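You operate a simulated robot arm through the tools that you are given. There is no shell and no other tool. Be economical: measure what you need, move in short steps, check, and stop when the job is done.

You run a simulated robot arm. Do the job below in one go: nothing can be reset, and whatever is moved stays where it is left.

Task
Take the yellow cloth and put it on the mat between the fixtures.
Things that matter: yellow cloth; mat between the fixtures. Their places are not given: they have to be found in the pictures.

The check looks at the end state, three seconds after you hand in, the way a careful person would. Anything else that was tipped, shoved, dropped, spilled or broken makes it a failure. Flat cloth is picked up by pressing the open fingertips on it (5 to 10 N) and closing them slowly along it; thin cloth reads only 2 to 8 mm in the jaws.

Robot
A 6-joint arm with a two-finger parallel gripper, fixed in place. Base frame: the origin is at the foot of the arm, x ahead of it, y to its left, z up; the work surface is at about z = 0.75. Units: m, degrees, N and s.
With the tool pointing down near the work surface it reaches from about 0.18 to 0.64 m from the base axis. Its first joint turns from -66.0 to 66.0 degrees. Payload 2.7 kg.
The tool frame sits at the grasp point between the pads (the TCP): z along the fingers, y along the line on which they close. The tips reach 0.023 m beyond it. Largest opening 0.094 m; finger width 0.038, thickness 0.01; the body of the gripper, 0.054 by 0.096 m, starts 0.039 m behind the TCP.
Orientation is told as [roll, pitch, yaw] about the base's x, y, z axes, in that order, counted from this pose: with the fingers straight down and closing along the base's y, the tool's x points along the base's -x, its y along +y and its z along -z.

Tools
- The arm moves only by the tool apply_moves. Its argument "targets" is a list of rows, each a list of 3 entries, a list of its own where there are three numbers: the shift along the tool's x, y, z in m, then the turn, a rotation vector about the tool's x, y, z in rad, then the gripper command, from -1 (fully open) to 1 (shut), values between in proportion. In form: [[[tx, ty, tz], [wx, wy, wz], jaw], ...]. A call has 1 to 12 rows; each row shifts and turns the commanded pose from where the row before left it, along the tool's axes as they then stand. A row lasts 0.2 s, in which the tool goes at most 0.05 m and 8.6 degrees; a call with a longer step from one row to the next is refused whole, and so is a gripper value outside its range. A pose out of reach is approached as far as the arm can. The call stops where the force on the tool passes 40 N (or 10 N more than at its start, if that is more) or the arm is blocked; 0.2 s more then pass. Each finger travels about 0.045 m/s and halts on what it meets, pressing with about 35 N; the grip force reading is that of the motor and also rises with nothing between the fingers. The clock runs only during rows and for 0.2 s after the last one: add rows that do not move to give the fingers time. It gives the time, the measured TCP pose, the force on the tool (base axes), the opening and the grip force at its end, in the units of the frame above (readings bear some noise), and new pictures: "pictures" is both (left out), scene, wrist or none.
- Cameras (640 x 400 px; columns grow to the right, rows downward): "scene" is fixed at [0.0701, -0.448, 1.3756]; the picture's right is [0.71, -0.70, 0.00], its down [-0.57, -0.57, -0.59] and it looks along [0.41, 0.42, -0.81] (base axes); focal length 345 px, centre (320, 200). "wrist" rides on the gripper at [0.087, 0.016, -0.075] in the tool frame; the picture's right is [-0.18, 0.98, 0.00], its down [-0.58, -0.11, -0.81] and it looks along [-0.79, -0.15, 0.59] (tool axes); focal length 243 px, centre (320, 200).
- locate(camera, pixels): for up to 12 pixels [column, row] of the newest picture of that camera ("zoom" is the newest enlarged one), the place [x, y, z] in the base frame of the surface seen there, good to about 0.003 m. It takes no simulated time.
- enlarge(camera, box): a new picture of the part [left, top, right, bottom] of that camera's present view, enlarged. It takes no simulated time.
- hand_in(): hands the job in; it is judged then, once.

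Work in short steps. Measure before you move; look again where a grasp or a placing could have gone wrong, and mend it. You have 60 turns and 170 pictures in all, those below and enlarged ones among them. Open the gripper and draw the arm clear of the work before you hand the job in, unless the task says otherwise; then end with one line.

The tools are called after "Call:" by a JSON object that holds its "method" and its "body". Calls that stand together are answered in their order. apply_moves: Moves the arm, as the interface text tells. Its arguments: {"type":"object","properties":{"targets":{"type":"array","items":{"type":"array"}},"pictures":{"type":"string","enum":["both","scene","wrist","none"]}},"required":["targets"]} The other tools are called the same way: locate (camera, pixels) gives the place of the surface under pixels of a picture; enlarge (camera, box) takes an enlarged picture of a part of a camera's view; hand_in () hands the job in.

At the start:

```text
t: 0.0
position: [0.426, -0.2189, 0.9896]
tool_rot: [0.0, -0.1, 0.0]
contact_force: [0.5, -0.4, 0.2]
width: 0.094
gripper_force: 0.0
```

scene: 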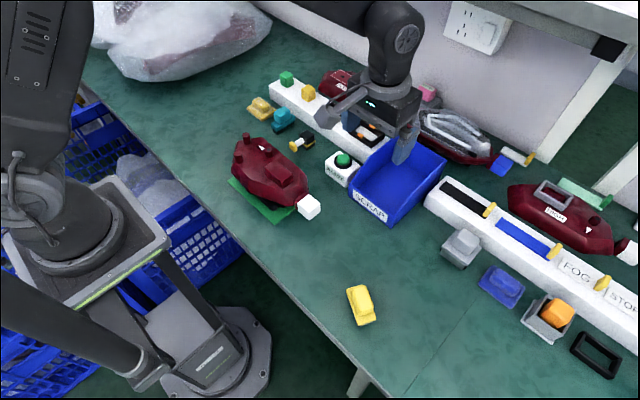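
wrist: 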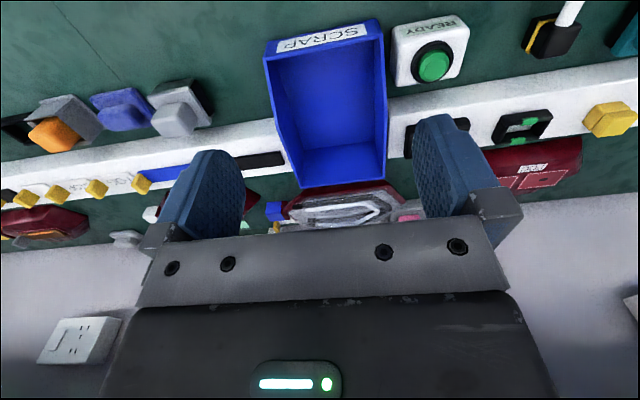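

The yellow item at about (361,305) could be the cloth; I enlarge it and the rest of the scene to find the cloth and the mat.

Call:
{"method": "enlarge", "body": {"camera": "scene", "box": [300, 250, 428, 330]}}

Call:
{"method": "enlarge", "body": {"camera": "scene", "box": [220, 60, 380, 220]}}

Call:
{"method": "enlarge", "body": {"camera": "scene", "box": [420, 80, 640, 380]}}

```text
5.00 times, centred on (364, 290) of scene
```

zoom: 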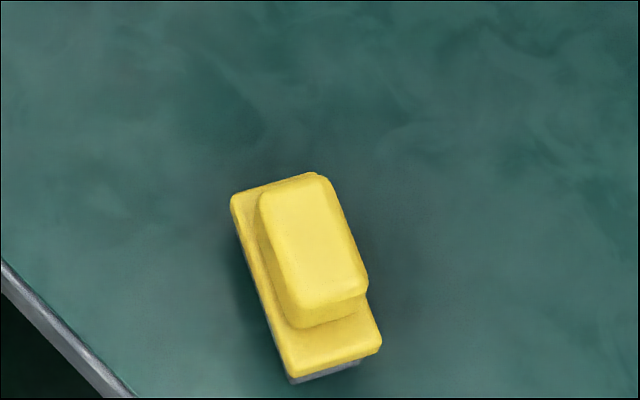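

```text
2.50 times, centred on (300, 140) of scene
```

zoom: 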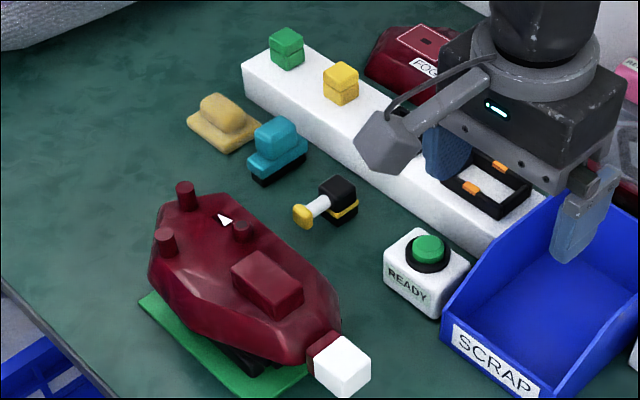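

```text
1.33 times, centred on (530, 230) of scene
```

zoom: 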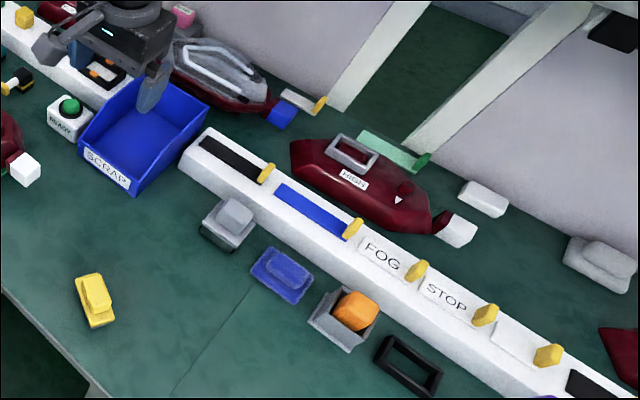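

No obvious cloth yet; I enlarge the tan/yellow item at (260,108), the pale green piece at (585,195), and the blue item at (500,287).

Call:
{"method": "enlarge", "body": {"camera": "scene", "box": [230, 60, 330, 160]}}

Call:
{"method": "enlarge", "body": {"camera": "scene", "box": [440, 220, 632, 380]}}

Call:
{"method": "enlarge", "body": {"camera": "scene", "box": [480, 130, 640, 270]}}

Call:
{"method": "enlarge", "body": {"camera": "scene", "box": [400, 70, 560, 190]}}

Call:
{"method": "enlarge", "body": {"camera": "wrist", "box": [380, 0, 640, 200]}}

Call:
{"method": "enlarge", "body": {"camera": "wrist", "box": [0, 60, 260, 260]}}

```text
4.00 times, centred on (280, 110) of scene
```

zoom: 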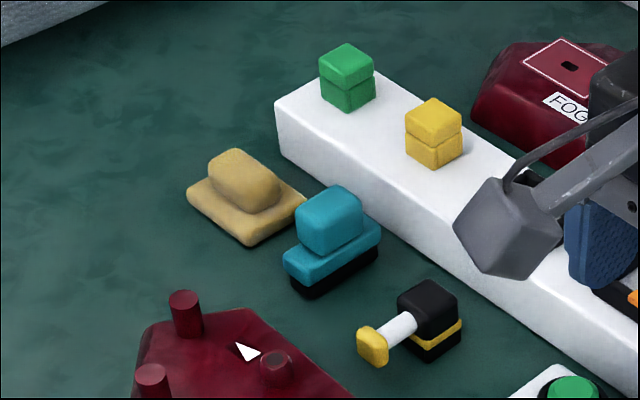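

```text
2.50 times, centred on (536, 300) of scene
```

zoom: 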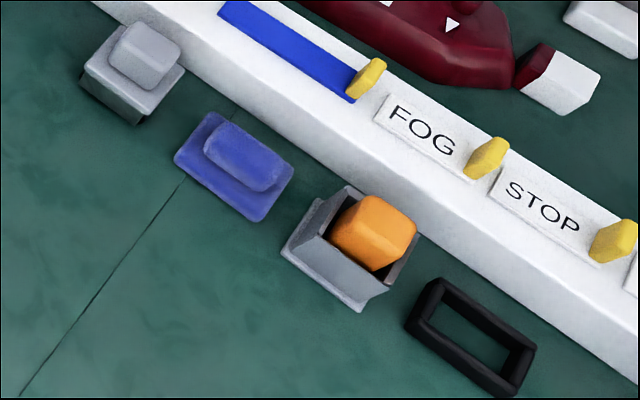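

```text
2.86 times, centred on (560, 200) of scene
```

zoom: 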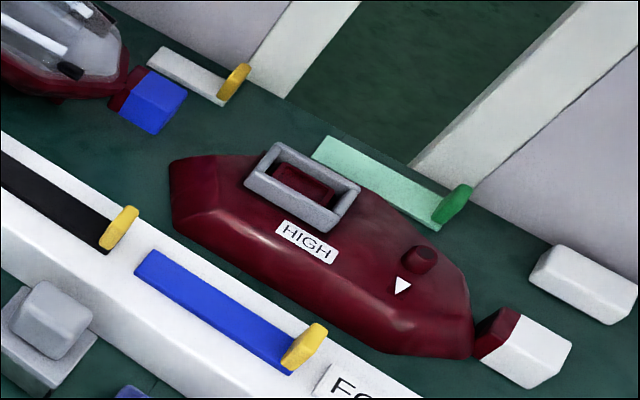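

```text
3.33 times, centred on (480, 130) of scene
```

zoom: 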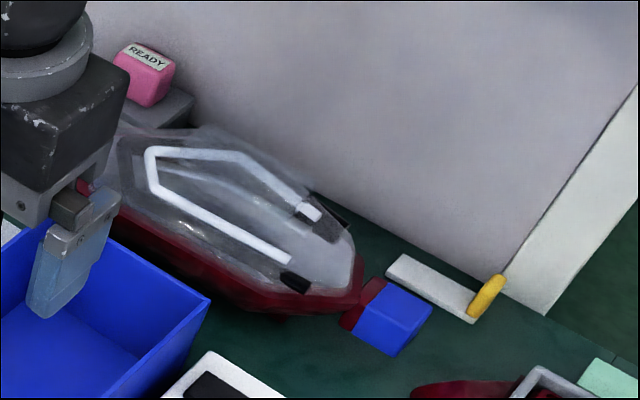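

```text
2.00 times, centred on (510, 100) of wrist
```

zoom: 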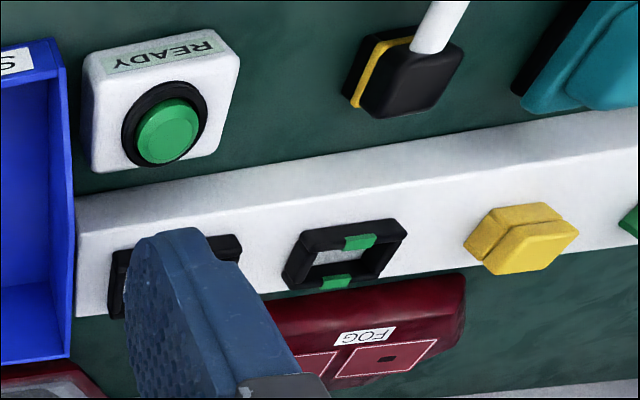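

```text
2.00 times, centred on (130, 160) of wrist
```

zoom: 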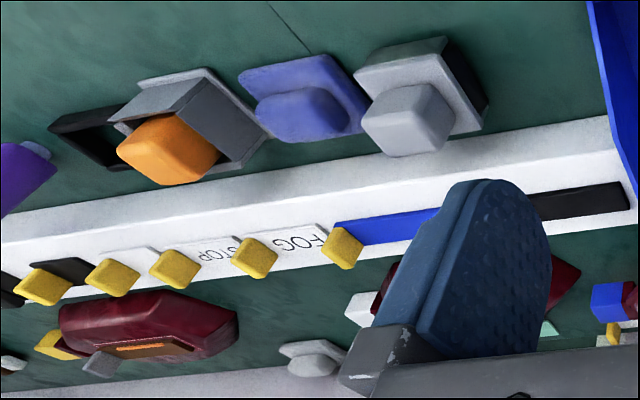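

Candidates for the cloth are the lump at (260,108) and the one at (361,305); I measure them and other features.

Call:
{"method": "locate", "body": {"camera": "scene", "pixels": [[361, 290], [363, 320], [351, 318], [259, 104], [257, 116], [380, 340], [290, 212], [240, 190], [500, 283], [520, 290], [340, 230], [610, 340]]}}

Call:
{"method": "locate", "body": {"camera": "wrist", "pixels": [[10, 155], [300, 20], [600, 20], [50, 220], [125, 238]]}}

```text
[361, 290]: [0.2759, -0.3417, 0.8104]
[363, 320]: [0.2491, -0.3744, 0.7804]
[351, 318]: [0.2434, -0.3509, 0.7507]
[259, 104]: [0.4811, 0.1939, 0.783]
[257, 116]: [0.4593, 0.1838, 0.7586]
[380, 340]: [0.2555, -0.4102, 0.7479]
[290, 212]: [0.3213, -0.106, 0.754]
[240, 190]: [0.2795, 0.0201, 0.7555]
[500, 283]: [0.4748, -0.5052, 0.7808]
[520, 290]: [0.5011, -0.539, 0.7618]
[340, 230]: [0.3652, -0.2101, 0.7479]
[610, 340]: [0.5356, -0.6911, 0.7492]
```

```text
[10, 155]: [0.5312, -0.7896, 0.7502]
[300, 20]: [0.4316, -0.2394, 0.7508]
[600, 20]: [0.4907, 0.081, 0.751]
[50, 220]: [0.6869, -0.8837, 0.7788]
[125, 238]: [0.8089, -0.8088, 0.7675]
```

The yellow thing at (361,305) is a 6 cm block on a grey base, while (260,108) is a low 3 cm soft piece. I raise the arm and swing left to survey for the cloth and mat.

Call:
{"method": "apply_moves", "body": {"targets": [[[0.02, 0, -0.04], [0, 0, 0], -1], [[0.02, 0.02, -0.04], [0, 0, 0], -1], [[0.02, 0.04, 0], [0, 0, 0], -1], [[0.02, 0.04, 0], [0, 0, 0], -1], [[0.02, 0.04, 0], [0, 0, 0], -1], [[0.0, 0.045, 0], [0, 0, 0], -1], [[0, 0.045, 0], [0, 0, 0], -1], [[0, 0.03, 0], [0, 0, 0], -1]]}}

```text
t: 1.8
position: [0.3283, 0.0411, 1.0674]
tool_rot: [0.0, -0.2, 0.0]
contact_force: [0.2, 0.1, 0.3]
width: 0.0941
gripper_force: 0.0
```

scene: 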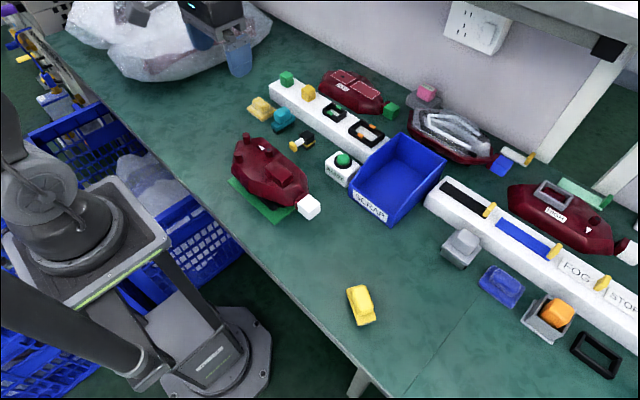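
wrist: 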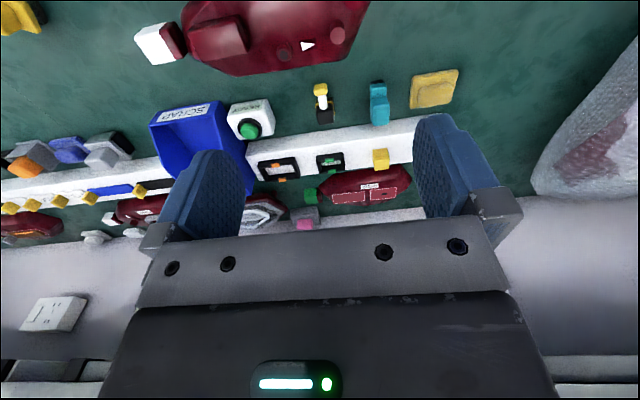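

The item at wrist (434,90) looks yellow and flat: likely the cloth. I enlarge it, the lamp on the green mat, and the far left of the scene.

Call:
{"method": "enlarge", "body": {"camera": "wrist", "box": [360, 40, 520, 140]}}

Call:
{"method": "enlarge", "body": {"camera": "wrist", "box": [120, 0, 400, 110]}}

Call:
{"method": "enlarge", "body": {"camera": "scene", "box": [0, 0, 160, 120]}}

Call:
{"method": "enlarge", "body": {"camera": "scene", "box": [215, 120, 335, 230]}}

Call:
{"method": "enlarge", "body": {"camera": "wrist", "box": [230, 100, 430, 240]}}

```text
4.00 times, centred on (440, 90) of wrist
```

zoom: 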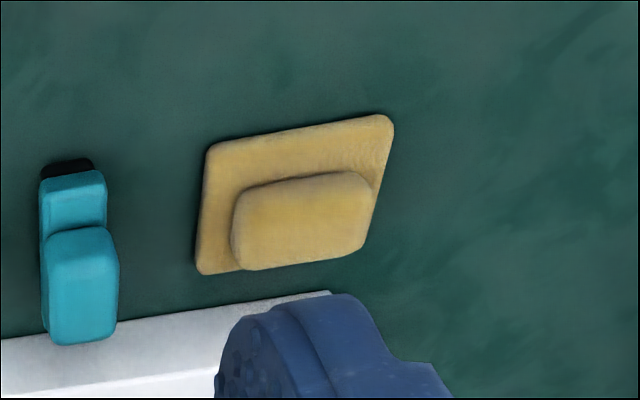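

```text
2.29 times, centred on (260, 55) of wrist
```

zoom: 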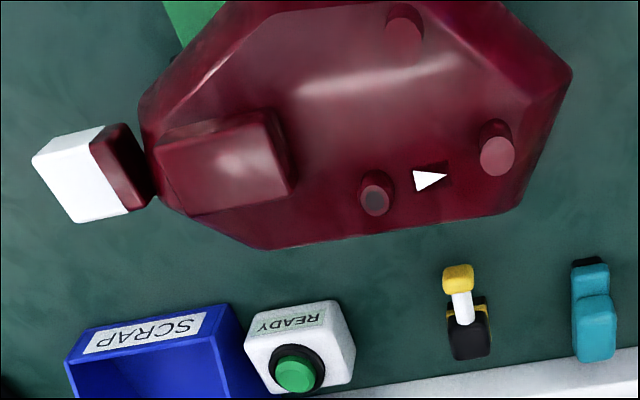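

```text
3.33 times, centred on (80, 60) of scene
```

zoom: 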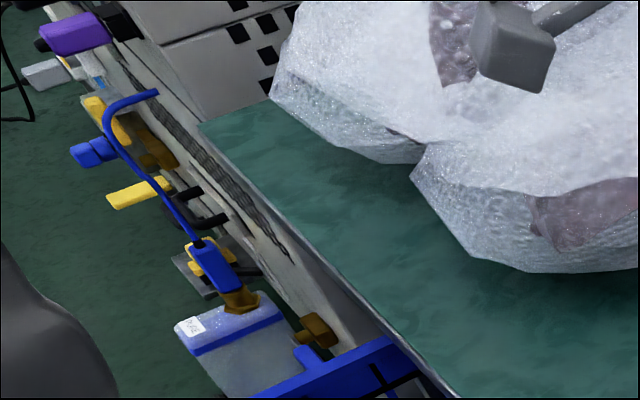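

```text
3.64 times, centred on (275, 175) of scene
```

zoom: 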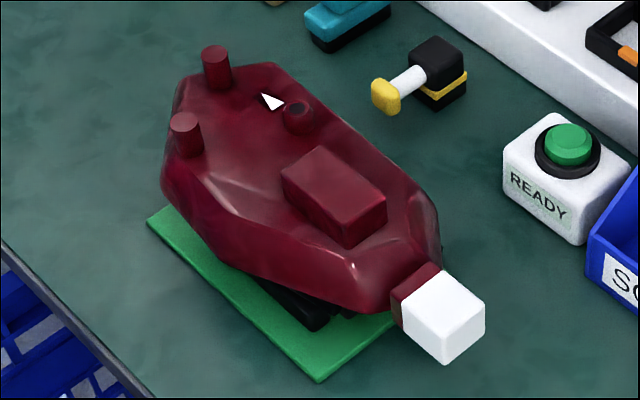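

```text
2.86 times, centred on (330, 170) of wrist
```

zoom: 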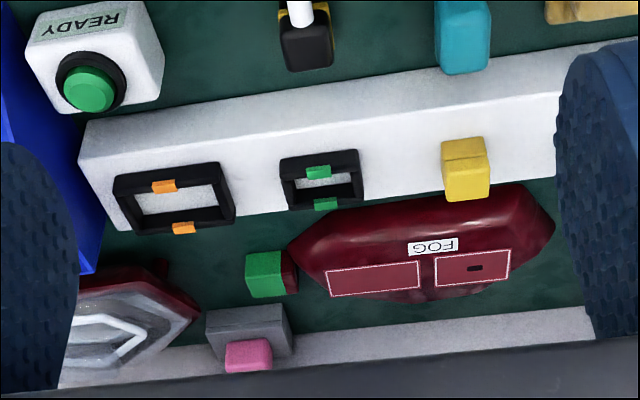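

I measure the lamp, its green mat and the black supports under it, plus cloth corners from the wrist view.

Call:
{"method": "locate", "body": {"camera": "scene", "pixels": [[257, 180], [302, 223], [321, 209], [300, 205], [280, 195], [272, 195], [270, 160], [245, 170], [285, 180], [262, 167], [310, 205], [233, 183]]}}

Call:
{"method": "locate", "body": {"camera": "wrist", "pixels": [[414, 77], [456, 71], [450, 95], [411, 106], [430, 103], [420, 95], [434, 95], [448, 86], [378, 100], [380, 160], [560, 180], [470, 100]]}}

Call:
{"method": "enlarge", "body": {"camera": "scene", "box": [250, 175, 330, 225]}}

```text
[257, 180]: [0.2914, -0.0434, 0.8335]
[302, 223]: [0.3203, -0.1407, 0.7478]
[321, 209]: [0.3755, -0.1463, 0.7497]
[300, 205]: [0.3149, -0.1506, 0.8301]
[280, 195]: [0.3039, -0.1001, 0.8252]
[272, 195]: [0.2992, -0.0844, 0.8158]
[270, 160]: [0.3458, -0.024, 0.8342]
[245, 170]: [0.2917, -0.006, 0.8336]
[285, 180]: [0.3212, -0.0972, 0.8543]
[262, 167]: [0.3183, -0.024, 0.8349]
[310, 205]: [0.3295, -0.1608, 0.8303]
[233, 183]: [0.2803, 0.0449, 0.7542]
```

```text
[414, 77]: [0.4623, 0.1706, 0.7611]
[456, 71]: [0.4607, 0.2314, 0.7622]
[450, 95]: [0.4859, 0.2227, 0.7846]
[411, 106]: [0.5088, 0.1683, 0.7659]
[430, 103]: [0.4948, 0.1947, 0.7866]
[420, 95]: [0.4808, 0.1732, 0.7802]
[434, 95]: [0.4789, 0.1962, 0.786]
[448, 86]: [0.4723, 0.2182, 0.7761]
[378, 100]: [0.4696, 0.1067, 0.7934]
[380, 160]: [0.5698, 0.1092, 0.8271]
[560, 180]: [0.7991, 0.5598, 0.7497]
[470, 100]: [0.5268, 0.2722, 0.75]
```

```text
8.00 times, centred on (290, 200) of scene
```

zoom: 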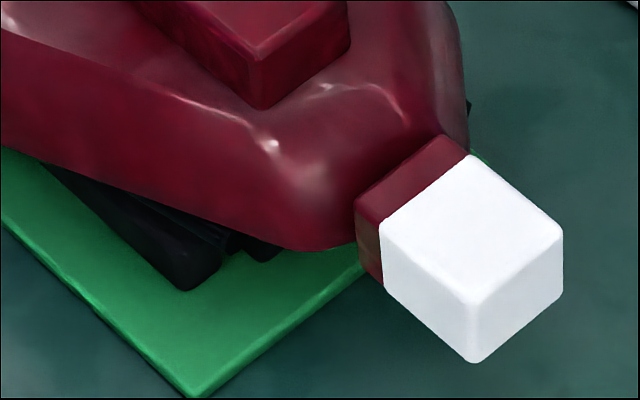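

The only mat seen so far is the green one under the lamp at (285,205); before settling I survey the right side of the table.

Call:
{"method": "apply_moves", "body": {"pictures": "wrist", "targets": [[[0, -0.045, 0], [0, 0, 0], -1], [[0, -0.045, 0], [0, 0, 0], -1], [[0, -0.045, 0], [0, 0, 0], -1], [[0, -0.045, 0], [0, 0, 0], -1], [[0, -0.045, 0], [0, 0, 0], -1], [[0, -0.045, 0], [0, 0, 0], -1], [[0, 0, 0], [0, 0, 0.14], -1], [[0, 0, 0], [0, 0, 0.14], -1], [[0, 0, 0], [0, 0, 0.14], -1], [[0, 0, 0], [0, 0, 0.14], -1], [[0, 0, 0], [0, 0, 0.14], -1], [[0, 0, 0], [0, 0, 0.14], -1]]}}

```text
t: 4.4
position: [0.3263, -0.229, 1.0699]
tool_rot: [0.1, -0.2, -48.2]
contact_force: [0.3, 0.1, -0.1]
width: 0.094
gripper_force: 0.1
```

wrist: 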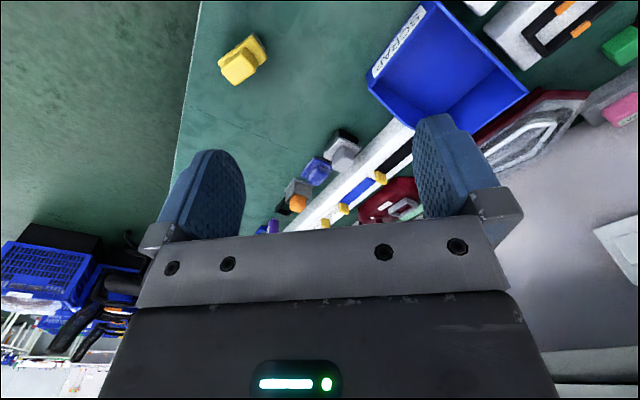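

No mat on the right side. Now I go to the left side of the lamp, looking back along -y, to see what is under the lamp and on the green mat.

Call:
{"method": "apply_moves", "body": {"pictures": "none", "targets": [[[0, 0, 0], [0, 0, 0.14], -1], [[0, 0, 0], [0, 0, 0.14], -1], [[0, 0, 0], [0, 0, 0.14], -1], [[0, 0, 0], [0, 0, 0.14], -1], [[0, 0, 0], [0, 0, 0.17], -1], [[0.049, 0, 0], [0, 0, 0], -1], [[0.049, 0, 0], [0, 0, 0], -1], [[0.049, 0, 0], [0, 0, 0], -1], [[0.049, 0, 0], [0, 0, 0], -1], [[0.049, 0, 0], [0, 0, 0], -1], [[0.049, 0, 0], [0, 0, 0], -1]]}}

Call:
{"method": "apply_moves", "body": {"pictures": "both", "targets": [[[0.049, 0, 0], [0, 0, 0], -1], [[0.049, 0, 0], [0, 0, 0], -1], [[0.049, 0, 0], [0, 0, 0], -1], [[0.049, 0, 0], [0, 0, 0], -1], [[0, 0, 0.04], [0, 0, 0], -1], [[0, 0, 0.04], [0, 0, 0], -1], [[0, 0, 0.04], [0, 0, 0], -1], [[0, 0, 0.04], [0, 0, 0], -1], [[0, 0, 0], [0, 0, 0], -1]]}}

```text
refused: row 5 steps farther than a row can; nothing moved
```

```text
t: 6.4
position: [0.2208, -0.0931, 0.9174]
tool_rot: [0.1, -0.1, -48.1]
contact_force: [0.5, -0.1, 0.9]
width: 0.0943
gripper_force: 0.1
out of reach, approached as far as the arm can: row 7, 8
```

scene: 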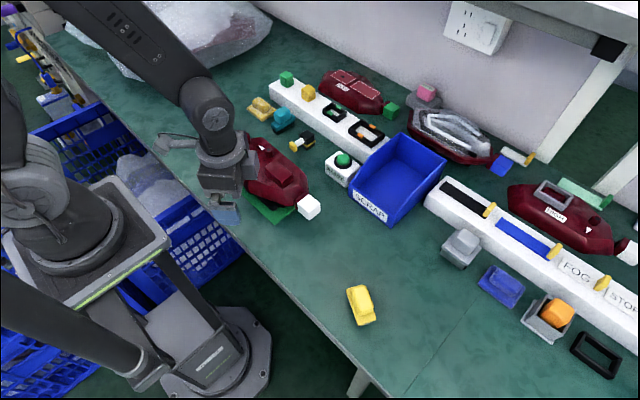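
wrist: 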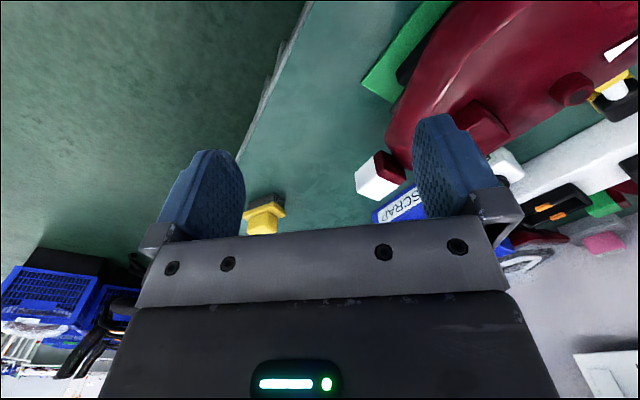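

My second call ran despite the refusal of the first, but nothing was touched (force 0.9 N). I lift first and then move to the left side of the lamp.

Call:
{"method": "apply_moves", "body": {"pictures": "none", "targets": [[[0, 0, -0.045], [0, 0, 0], -1], [[0, 0, -0.045], [0, 0, 0], -1], [[0.0224, 0.0387, 0], [0, 0, 0], -1], [[0.0224, 0.0387, 0], [0, 0, 0], -1], [[0.0224, 0.0387, 0], [0, 0, 0], -1], [[0.0224, 0.0387, 0], [0, 0, 0], -1], [[0.0224, 0.0387, 0], [0, 0, 0], -1], [[0.0224, 0.0387, 0], [0, 0, 0], -1], [[0.0224, 0.0387, 0], [0, 0, 0], -1], [[0.0224, 0.0387, 0], [0, 0, 0], -1]]}}

```text
t: 8.6
position: [0.3328, 0.2471, 1.0096]
tool_rot: [-0.1, -0.1, -48.1]
contact_force: [0.3, 0.0, 0.7]
width: 0.094
gripper_force: 0.0
```

Now at (0.333, 0.247, 1.01), clear of the cloth. I turn to face -y and lower to look at the lamp's underside.

Call:
{"method": "apply_moves", "body": {"pictures": "wrist", "targets": [[[0, 0, 0], [0, 0, 0.145], -1], [[0, 0, 0], [0, 0, 0.145], -1], [[0, 0, 0], [0, 0, 0.145], -1], [[0, 0, 0], [0, 0, 0.145], -1], [[0, 0, 0], [0, 0, 0.145], -1], [[0, 0, 0.045], [0, 0, 0], -1], [[0, 0, 0.045], [0, 0, 0], -1], [[0, 0, 0.045], [0, 0, 0], -1], [[0, 0, 0.03], [0, 0, 0], -1], [[0, 0, 0], [0, 0, 0], -1]]}}

```text
t: 10.8
position: [0.3305, 0.2473, 0.84]
tool_rot: [0.0, 0.1, -89.6]
contact_force: [0.3, 0.6, 0.1]
width: 0.0939
gripper_force: 0.2
```

wrist: 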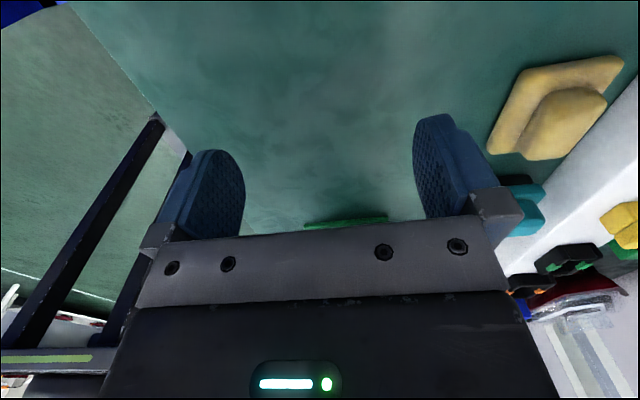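

The mat's edge is visible at row 222, just behind the gripper. I move 0.1 m closer (still 0.1 m clear of the lamp) and a bit lower.

Call:
{"method": "apply_moves", "body": {"pictures": "wrist", "targets": [[[-0.04, 0, 0.01], [0, 0, 0], -1], [[-0.04, 0, 0.01], [0, 0, 0], -1], [[-0.02, 0, 0.01], [0, 0, 0], -1], [[0, 0, 0], [0, 0, 0], -1]]}}

```text
t: 11.8
position: [0.3312, 0.1461, 0.8122]
tool_rot: [0.1, 0.1, -89.6]
contact_force: [-0.2, 0.3, -0.2]
width: 0.094
gripper_force: 0.1
```

wrist: 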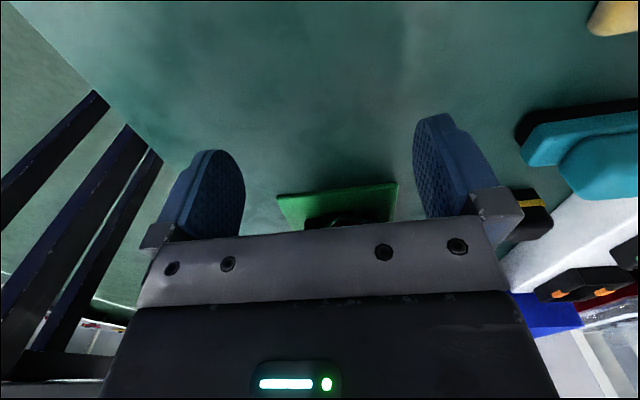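

Call:
{"method": "enlarge", "body": {"camera": "wrist", "box": [260, 160, 420, 250]}}

Call:
{"method": "locate", "body": {"camera": "wrist", "pixels": [[278, 196], [396, 184], [338, 200], [320, 218], [390, 215], [295, 225]]}}

```text
4.00 times, centred on (340, 205) of wrist
```

zoom: 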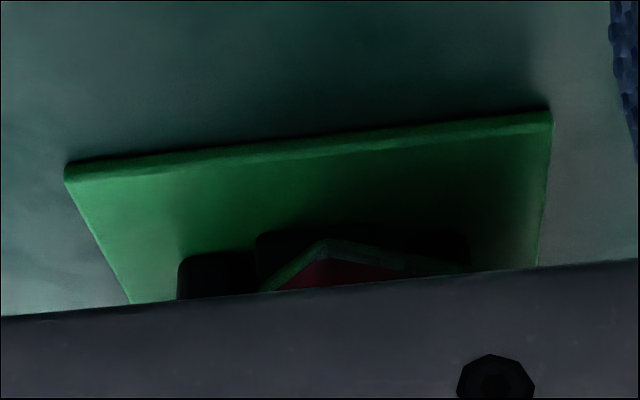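

```text
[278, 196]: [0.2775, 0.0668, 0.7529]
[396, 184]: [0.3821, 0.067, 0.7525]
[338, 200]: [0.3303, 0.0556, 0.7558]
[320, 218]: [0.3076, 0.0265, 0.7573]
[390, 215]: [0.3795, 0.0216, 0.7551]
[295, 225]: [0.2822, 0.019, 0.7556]
```

The green mat spans x 0.278–0.382, y 0.067 to about -0.13; the lamp stands on something black on it. I tilt the tool about 40° (slightly higher) so the wrist camera looks level into the gap.

Call:
{"method": "apply_moves", "body": {"pictures": "both", "targets": [[[0.02, 0, -0.02], [0, 0, 0], -1], [[0, 0, 0], [0, -0.14, 0], -1], [[0, 0, 0], [0, -0.14, 0], -1], [[0, 0, 0], [0, -0.14, 0], -1], [[0, 0, 0], [0, -0.14, 0], -1], [[0, 0, 0], [0, 0, 0], -1]]}}

```text
t: 13.2
position: [0.3314, 0.166, 0.8321]
tool_rot: [0.2, -32.2, -89.7]
contact_force: [-0.5, -0.4, 0.0]
width: 0.0942
gripper_force: 0.0
```

scene: 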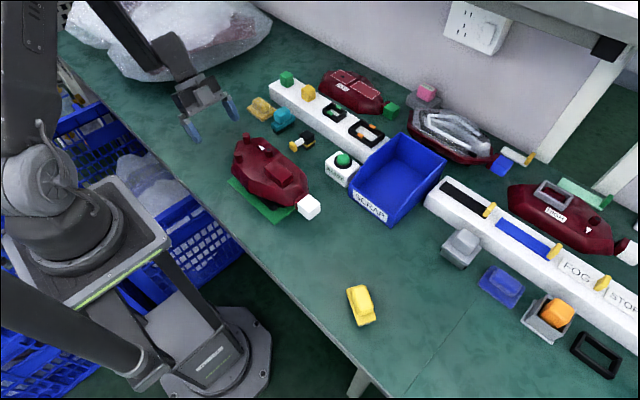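
wrist: 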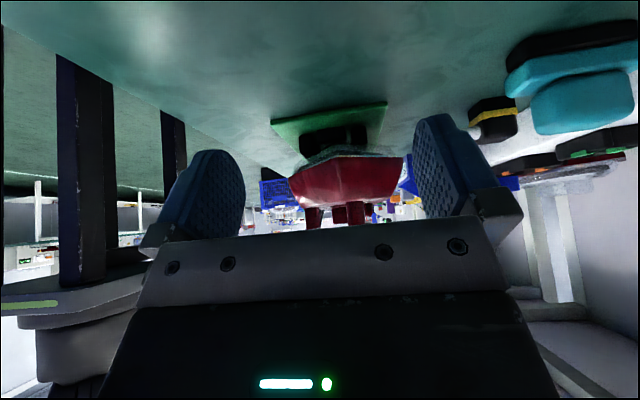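

Call:
{"method": "enlarge", "body": {"camera": "wrist", "box": [250, 80, 420, 240]}}

Call:
{"method": "locate", "body": {"camera": "wrist", "pixels": [[335, 116], [310, 140], [335, 140], [360, 140], [290, 130], [375, 120], [340, 165], [300, 150], [378, 145]]}}

```text
2.50 times, centred on (335, 160) of wrist
```

zoom: 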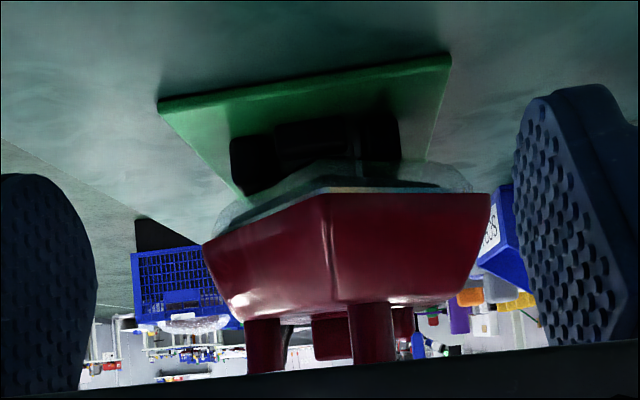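

```text
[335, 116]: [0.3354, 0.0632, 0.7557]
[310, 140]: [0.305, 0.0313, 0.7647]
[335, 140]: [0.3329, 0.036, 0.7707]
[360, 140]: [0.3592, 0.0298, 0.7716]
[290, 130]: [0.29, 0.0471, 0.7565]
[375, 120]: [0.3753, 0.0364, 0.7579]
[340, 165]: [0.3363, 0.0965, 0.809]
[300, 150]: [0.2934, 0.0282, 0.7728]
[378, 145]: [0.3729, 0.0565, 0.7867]
```

The lamp rests on a black block covering most of the green mat, so I double-check the left part of the table for another mat before deciding.

Call:
{"method": "apply_moves", "body": {"pictures": "none", "targets": [[[0, 0, -0.03], [0, 0.14, 0], -1], [[0, 0, -0.03], [0, 0.14, 0], -1], [[0, 0, -0.04], [0, 0.14, 0], -1], [[0, 0, -0.04], [0, 0.14, 0], -1], [[0, 0, -0.045], [0, 0, -0.145], -1], [[0, 0, -0.04], [0, 0, -0.145], -1], [[0, 0, 0], [0, 0, -0.145], -1], [[0, 0, 0], [0, 0, -0.145], -1], [[0, 0, 0], [0, 0, -0.145], -1], [[0, 0, 0], [0, 0, -0.145], -1], [[0, 0, 0], [0, 0, -0.145], -1], [[0, 0, 0], [0, 0, -0.145], -1]]}}

Call:
{"method": "apply_moves", "body": {"pictures": "both", "targets": [[[0, 0, 0], [0, 0, -0.145], -1], [[0, 0, 0], [0, 0, -0.145], -1], [[0, 0, 0], [0, 0, -0.145], -1], [[0, 0, 0], [0, 0, -0.145], -1], [[0, 0, 0], [0, 0, -0.145], -1], [[0, 0, 0], [0, 0, -0.145], -1], [[0, 0, 0], [0, 0, 0], -1]]}}

```text
t: 15.8
position: [0.3315, 0.2105, 1.047]
tool_rot: [0.0, -0.1, -23.0]
contact_force: [-0.4, -1.5, -0.1]
width: 0.0939
gripper_force: 0.1
```

```text
t: 17.4
position: [0.3307, 0.2109, 1.0462]
tool_rot: [-0.1, -0.1, 26.8]
contact_force: [0.3, -0.7, -0.4]
width: 0.0941
gripper_force: 0.0
```

scene: 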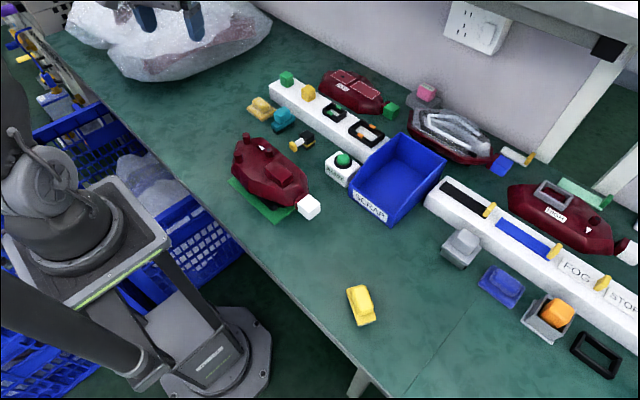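
wrist: 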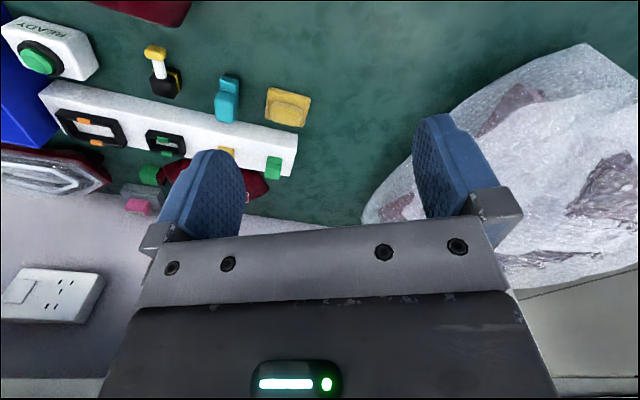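

No other mat is on the table, so the green one under the lamp it is. I enlarge its front side in the scene view and measure the free green area.

Call:
{"method": "enlarge", "body": {"camera": "scene", "box": [222, 165, 334, 235]}}

Call:
{"method": "locate", "body": {"camera": "scene", "pixels": [[230, 179], [274, 223], [294, 210], [255, 200], [262, 200], [268, 203], [273, 209], [277, 207], [282, 206], [285, 212], [240, 185], [280, 214]]}}

```text
5.71 times, centred on (278, 200) of scene
```

zoom: 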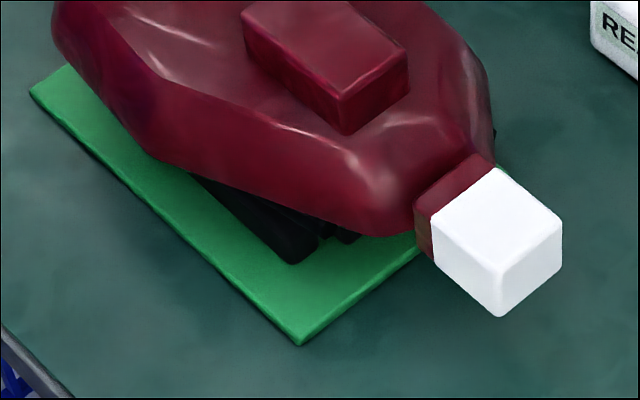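

```text
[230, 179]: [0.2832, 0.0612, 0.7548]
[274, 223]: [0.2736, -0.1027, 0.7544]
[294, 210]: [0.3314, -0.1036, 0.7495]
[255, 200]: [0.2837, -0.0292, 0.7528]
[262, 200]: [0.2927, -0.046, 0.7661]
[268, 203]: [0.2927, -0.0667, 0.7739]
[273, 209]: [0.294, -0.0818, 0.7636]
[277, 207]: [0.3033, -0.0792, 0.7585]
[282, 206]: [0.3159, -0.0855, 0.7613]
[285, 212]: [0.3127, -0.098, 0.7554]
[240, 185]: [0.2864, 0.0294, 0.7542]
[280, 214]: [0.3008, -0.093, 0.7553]
```

I want to see whether there is an open stretch of mat between black supports, so I fly (at z≈1.05, well above) to the front-right of the lamp for a level look.

Call:
{"method": "apply_moves", "body": {"pictures": "none", "targets": [[[0, 0, 0], [0, 0, -0.149], -1], [[0, 0, 0], [0, 0, -0.149], -1], [[0.0365, -0.0247, 0], [0, 0, 0], -1], [[0.0365, -0.0247, 0], [0, 0, 0], -1], [[0.0365, -0.0247, 0], [0, 0, 0], -1], [[0.0365, -0.0247, 0], [0, 0, 0], -1], [[0.0365, -0.0247, 0], [0, 0, 0], -1], [[0.0365, -0.0247, 0], [0, 0, 0], -1], [[0.0365, -0.0247, 0], [0, 0, 0], -1], [[0.0365, -0.0247, 0], [0, 0, 0], -1], [[0.0365, -0.0247, 0], [0, 0, 0], -1], [[0.0365, -0.0247, 0], [0, 0, 0], -1]]}}

```text
t: 20.0
position: [0.2379, -0.2217, 1.0468]
tool_rot: [-0.1, -0.1, 43.8]
contact_force: [-0.2, -0.3, 0.0]
width: 0.094
gripper_force: 0.0
```

At (0.238, -0.222, 1.047). I descend to 0.83 and then tilt about 32°.

Call:
{"method": "apply_moves", "body": {"pictures": "both", "targets": [[[0, 0, 0.045], [0, 0, 0], -1], [[0, 0, 0.045], [0, 0, 0], -1], [[0, 0, 0.045], [0, 0, 0], -1], [[0, 0, 0.045], [0, 0, 0], -1], [[0, 0, 0.03], [0, 0, 0], -1], [[0, 0, 0], [0, -0.14, 0], -1], [[0, 0, 0], [0, -0.14, 0], -1], [[0, 0, 0], [0, -0.14, 0], -1], [[0, 0, 0], [0, -0.14, 0], -1], [[0, 0, 0], [0, 0, 0], -1]]}}

```text
t: 22.2
position: [0.2387, -0.2196, 0.8361]
tool_rot: [-0.1, -32.3, 43.8]
contact_force: [0.1, -0.1, -0.1]
width: 0.0941
gripper_force: 0.0
```

scene: 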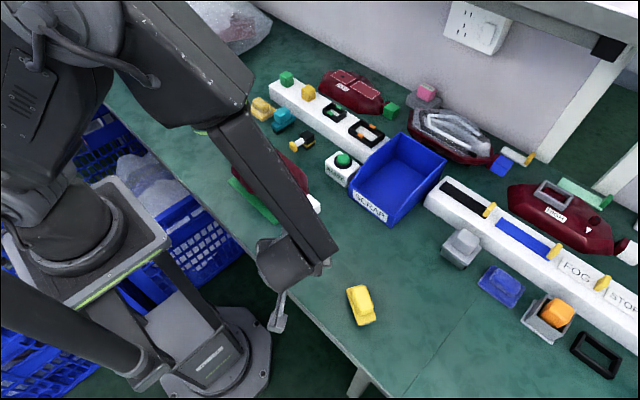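
wrist: 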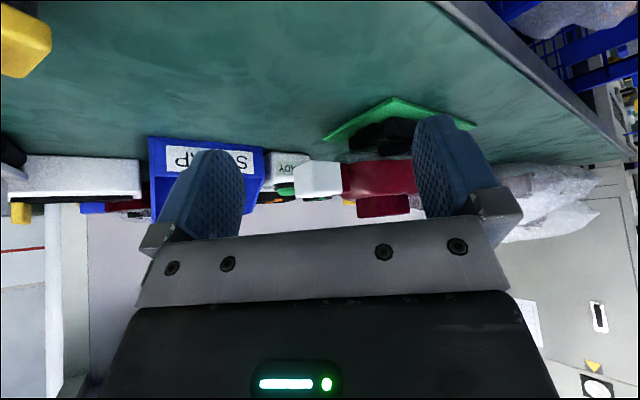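

Call:
{"method": "enlarge", "body": {"camera": "wrist", "box": [280, 80, 480, 220]}}

Call:
{"method": "locate", "body": {"camera": "wrist", "pixels": [[395, 106], [375, 140], [390, 120], [360, 130], [410, 115]]}}

Call:
{"method": "enlarge", "body": {"camera": "wrist", "box": [0, 0, 80, 80]}}

```text
2.86 times, centred on (380, 150) of wrist
```

zoom: 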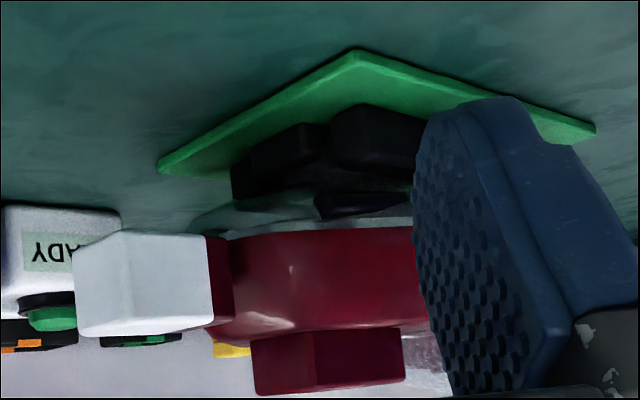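

```text
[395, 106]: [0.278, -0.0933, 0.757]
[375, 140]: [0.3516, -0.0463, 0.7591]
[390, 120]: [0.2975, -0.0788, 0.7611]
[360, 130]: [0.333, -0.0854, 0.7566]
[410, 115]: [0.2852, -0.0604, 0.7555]
```

```text
5.00 times, centred on (40, 40) of wrist
```

zoom: 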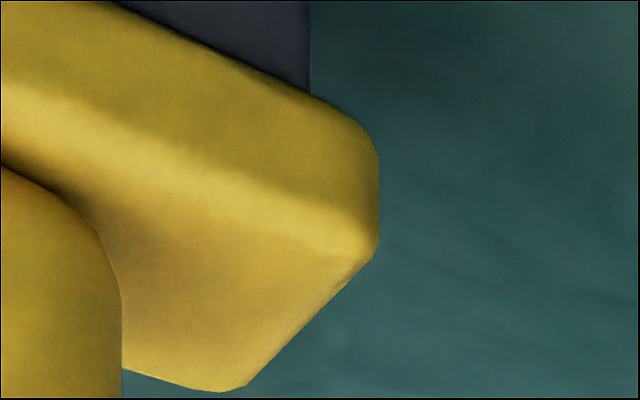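

The black cradle on its green plate looks like a lamp fixture in itself. I look for a fainter mat on the bench surface by enlarging the open areas, including the seam near (430,350).

Call:
{"method": "enlarge", "body": {"camera": "scene", "box": [340, 230, 540, 400]}}

Call:
{"method": "enlarge", "body": {"camera": "scene", "box": [290, 180, 460, 290]}}

Call:
{"method": "enlarge", "body": {"camera": "wrist", "box": [0, 0, 400, 180]}}

Call:
{"method": "locate", "body": {"camera": "scene", "pixels": [[420, 330], [440, 355], [400, 390], [460, 310], [415, 380], [480, 370], [330, 260]]}}

```text
2.35 times, centred on (440, 315) of scene
```

zoom: 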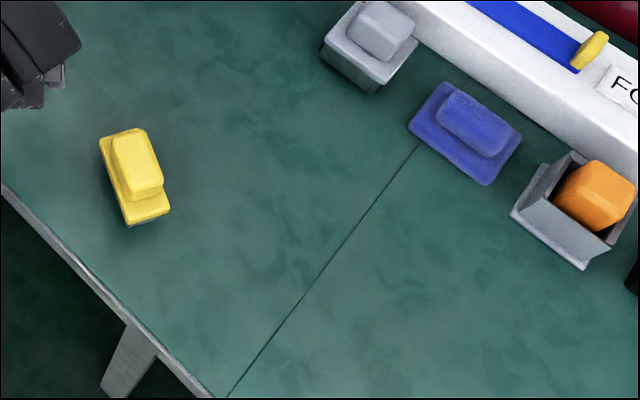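

```text
3.64 times, centred on (375, 235) of scene
```

zoom: 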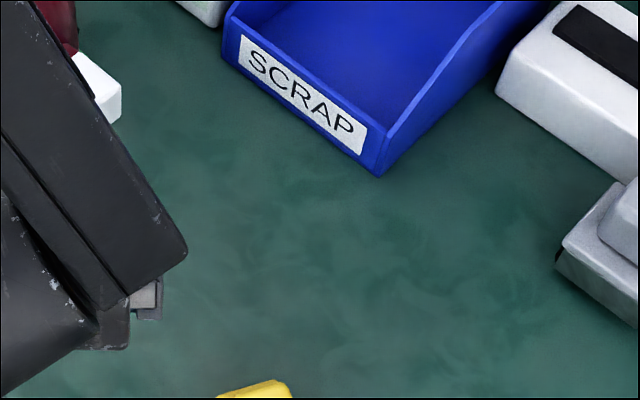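

```text
1.60 times, centred on (200, 90) of wrist
```

zoom: 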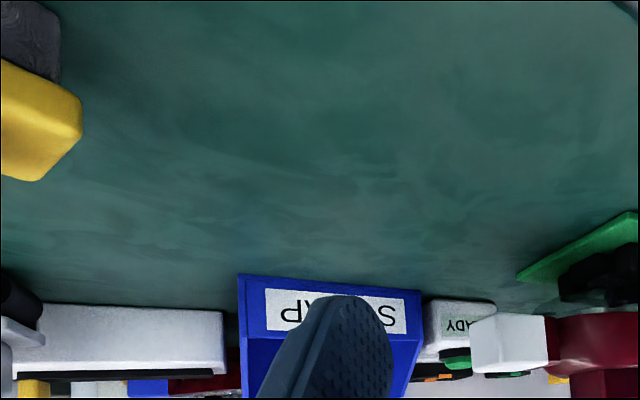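

```text
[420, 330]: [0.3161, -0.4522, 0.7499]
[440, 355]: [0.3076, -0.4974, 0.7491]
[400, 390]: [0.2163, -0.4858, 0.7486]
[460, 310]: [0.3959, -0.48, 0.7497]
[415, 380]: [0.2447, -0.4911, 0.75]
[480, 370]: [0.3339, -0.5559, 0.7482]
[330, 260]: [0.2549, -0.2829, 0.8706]
```

The bench covering itself is the clear green mat (with its seam at y≈-0.485); the lamp stands in a black-and-green fixture. The cloth is the flat yellow piece at (0.485, 0.197). I untilt, rise and turn back.

Call:
{"method": "apply_moves", "body": {"pictures": "none", "targets": [[[0, 0, -0.03], [0, 0.14, 0], -1], [[0, 0, -0.03], [0, 0.14, 0], -1], [[0, 0, -0.04], [0, 0.14, 0], -1], [[0, 0, -0.04], [0, 0.14, 0], -1], [[0, 0, -0.045], [0, 0, 0.147], -1], [[0, 0, -0.03], [0, 0, 0.147], -1], [[0, 0, 0], [0, 0, 0.147], -1], [[0, 0, 0], [0, 0, 0.147], -1], [[0, 0, 0], [0, 0, 0.147], -1], [[0, 0, 0], [0, 0, 0.03], -1]]}}

```text
t: 24.4
position: [0.2059, -0.2507, 1.043]
tool_rot: [0.0, 0.0, -0.1]
contact_force: [0.4, 0.3, -0.3]
width: 0.094
gripper_force: 0.1
```

Now I fly to (0.44, 0.197) in front of the cloth, staying high, and look.

Call:
{"method": "apply_moves", "body": {"pictures": "both", "targets": [[[-0.02, 0.0407, 0], [0, 0, 0], -1], [[-0.02, 0.0407, 0], [0, 0, 0], -1], [[-0.02, 0.0407, 0], [0, 0, 0], -1], [[-0.02, 0.0407, 0], [0, 0, 0], -1], [[-0.02, 0.0407, 0], [0, 0, 0], -1], [[-0.02, 0.0407, 0], [0, 0, 0], -1], [[-0.02, 0.0407, 0], [0, 0, 0], -1], [[-0.02, 0.0407, 0], [0, 0, 0], -1], [[-0.02, 0.0407, 0], [0, 0, 0], -1], [[-0.02, 0.0407, 0], [0, 0, 0], -1], [[0, 0.0407, 0.02], [0, 0, 0], -1], [[0, 0, 0.045], [0, 0, 0], -1]]}}

```text
t: 27.0
position: [0.4048, 0.1988, 0.979]
tool_rot: [-0.1, -0.2, -0.1]
contact_force: [0.1, 0.0, -0.3]
width: 0.0941
gripper_force: 0.0
```

scene: 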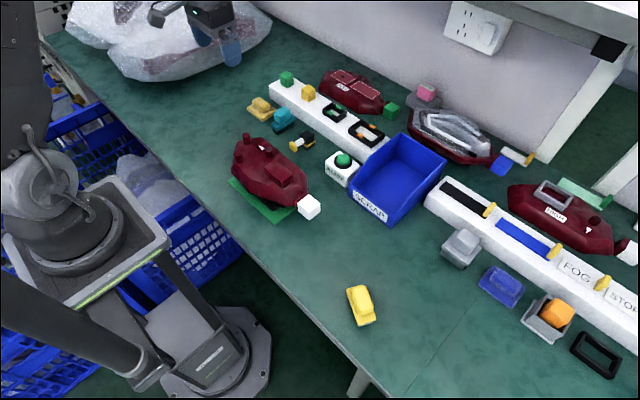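
wrist: 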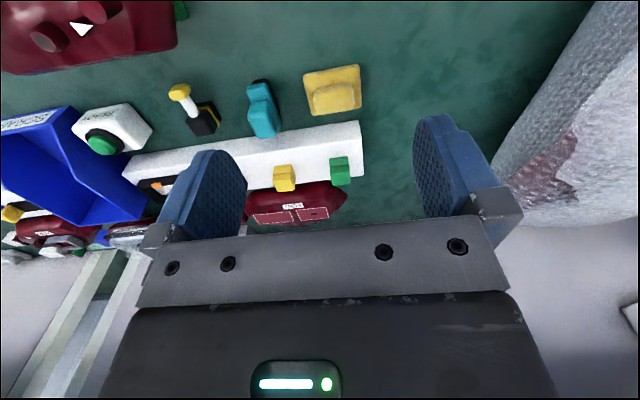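

The cloth shows at wrist (333,90). I enlarge and measure its lump's edges and the neighbouring teal item and rail.

Call:
{"method": "enlarge", "body": {"camera": "wrist", "box": [240, 50, 400, 150]}}

Call:
{"method": "locate", "body": {"camera": "wrist", "pixels": [[312, 92], [355, 85], [316, 112], [354, 106], [334, 98], [330, 86], [304, 75], [359, 66], [310, 114], [361, 106], [340, 128], [275, 115]]}}

```text
4.00 times, centred on (320, 100) of wrist
```

zoom: 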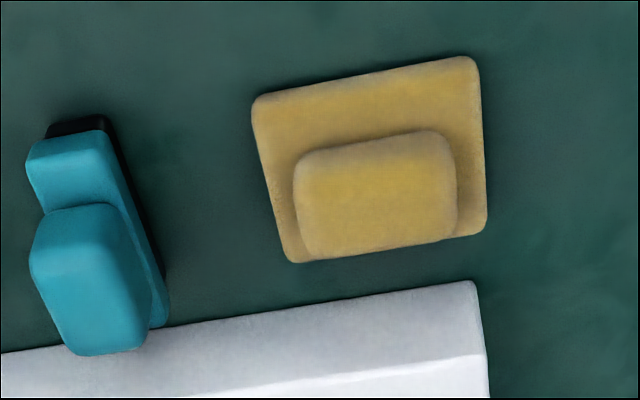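

```text
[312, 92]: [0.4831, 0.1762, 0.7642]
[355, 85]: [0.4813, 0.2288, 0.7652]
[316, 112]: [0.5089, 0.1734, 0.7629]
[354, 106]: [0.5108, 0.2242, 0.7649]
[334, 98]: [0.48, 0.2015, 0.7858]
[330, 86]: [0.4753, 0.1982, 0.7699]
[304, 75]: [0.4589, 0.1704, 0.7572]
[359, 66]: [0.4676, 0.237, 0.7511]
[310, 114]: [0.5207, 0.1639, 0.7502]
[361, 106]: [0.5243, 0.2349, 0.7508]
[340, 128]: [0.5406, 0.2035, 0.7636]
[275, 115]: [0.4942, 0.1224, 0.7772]
```

Lump centre ≈ (0.488, 0.200), top 0.786, slab top ≈ 0.763; the teal item ends near y 0.135. I narrow the jaw to about 0.07, go above and descend with tips near 0.78 first.

Call:
{"method": "apply_moves", "body": {"pictures": "both", "targets": [[[-0.042, 0.001, 0], [0, 0, 0], -0.5], [[-0.041, 0, 0], [0, 0, 0], -0.5], [[0, 0, 0.045], [0, 0, 0], -0.5], [[0, 0, 0.045], [0, 0, 0], -0.5], [[0, 0, 0.04], [0, 0, 0], -0.5], [[0, 0, 0.025], [0, 0, 0], -0.5], [[0, 0, 0.015], [0, 0, 0], -0.5], [[0, 0, 0], [0, 0, 0], -0.5]]}}

```text
t: 28.8
position: [0.4898, 0.1972, 0.8089]
tool_rot: [0.1, -0.1, 0.0]
contact_force: [1.3, -0.1, -0.1]
width: 0.0705
gripper_force: 0.1
```

scene: 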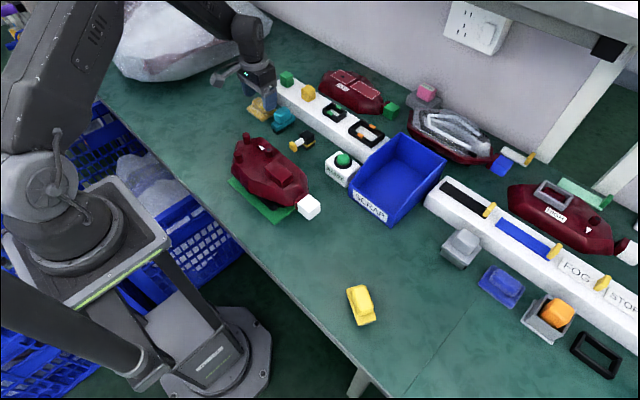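
wrist: 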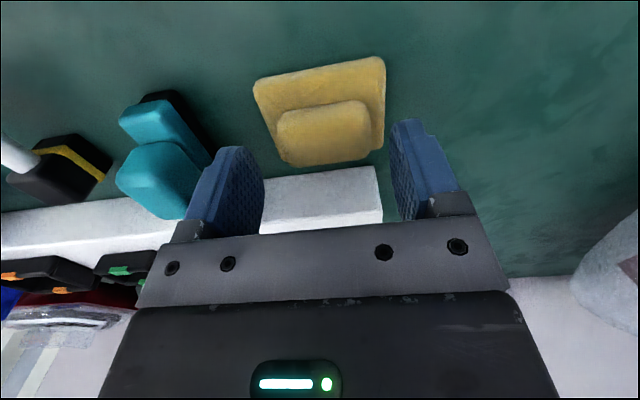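

The lump seems slightly nearer than the finger plane; I re-measure it from this close view.

Call:
{"method": "locate", "body": {"camera": "wrist", "pixels": [[320, 112], [322, 130], [325, 150], [325, 160], [282, 130], [365, 125], [260, 90], [383, 70], [290, 165], [382, 145], [206, 150]]}}

```text
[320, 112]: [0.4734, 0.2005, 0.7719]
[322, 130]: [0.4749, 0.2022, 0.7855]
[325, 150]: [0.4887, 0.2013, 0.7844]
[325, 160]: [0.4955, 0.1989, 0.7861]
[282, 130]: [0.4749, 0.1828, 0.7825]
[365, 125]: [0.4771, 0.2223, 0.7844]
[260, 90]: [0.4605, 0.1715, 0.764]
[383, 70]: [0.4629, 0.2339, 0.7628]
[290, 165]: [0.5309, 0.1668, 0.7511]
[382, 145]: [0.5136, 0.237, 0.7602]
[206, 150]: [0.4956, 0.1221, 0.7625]
```

The lump spans x 0.473–0.498, y 0.182–0.223. I shift +5 mm in y, -3 mm in x, descend to tips ≈ 0.765 and close gradually.

Call:
{"method": "apply_moves", "body": {"pictures": "both", "targets": [[[0.003, 0.005, 0.01], [0, 0, 0], -0.5], [[0, 0, 0.007], [0, 0, 0], -0.5], [[0, 0, 0.004], [0, 0, 0], -0.5], [[0, 0, 0], [0, 0, 0], -0.3], [[0, 0, 0], [0, 0, 0], -0.1], [[0, 0, 0], [0, 0, 0], 0.1], [[0, 0, 0], [0, 0, 0], 0.3], [[0, 0, 0], [0, 0, 0], 0.5], [[0, 0, 0], [0, 0, 0], 0.7], [[0, 0, 0], [0, 0, 0], 1], [[0, 0, 0], [0, 0, 0], 1], [[0, 0, 0], [0, 0, 0], 1]]}}

```text
t: 31.4
position: [0.4864, 0.2039, 0.7871]
tool_rot: [0.0, -0.1, 0.0]
contact_force: [-0.2, 0.3, 0.7]
width: 0.0489
gripper_force: 35.0
```

scene: 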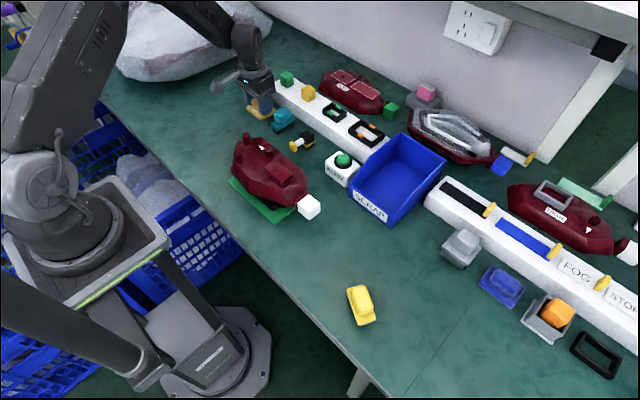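
wrist: 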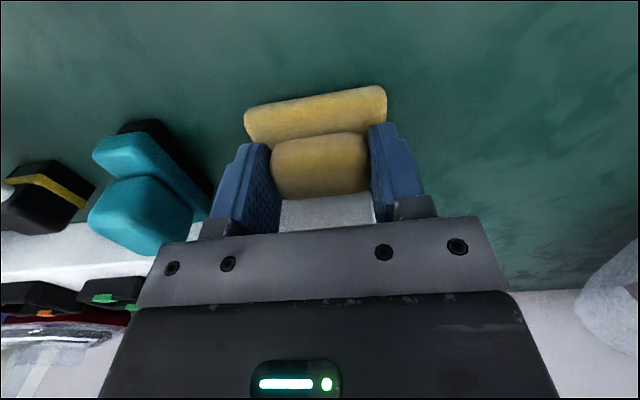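

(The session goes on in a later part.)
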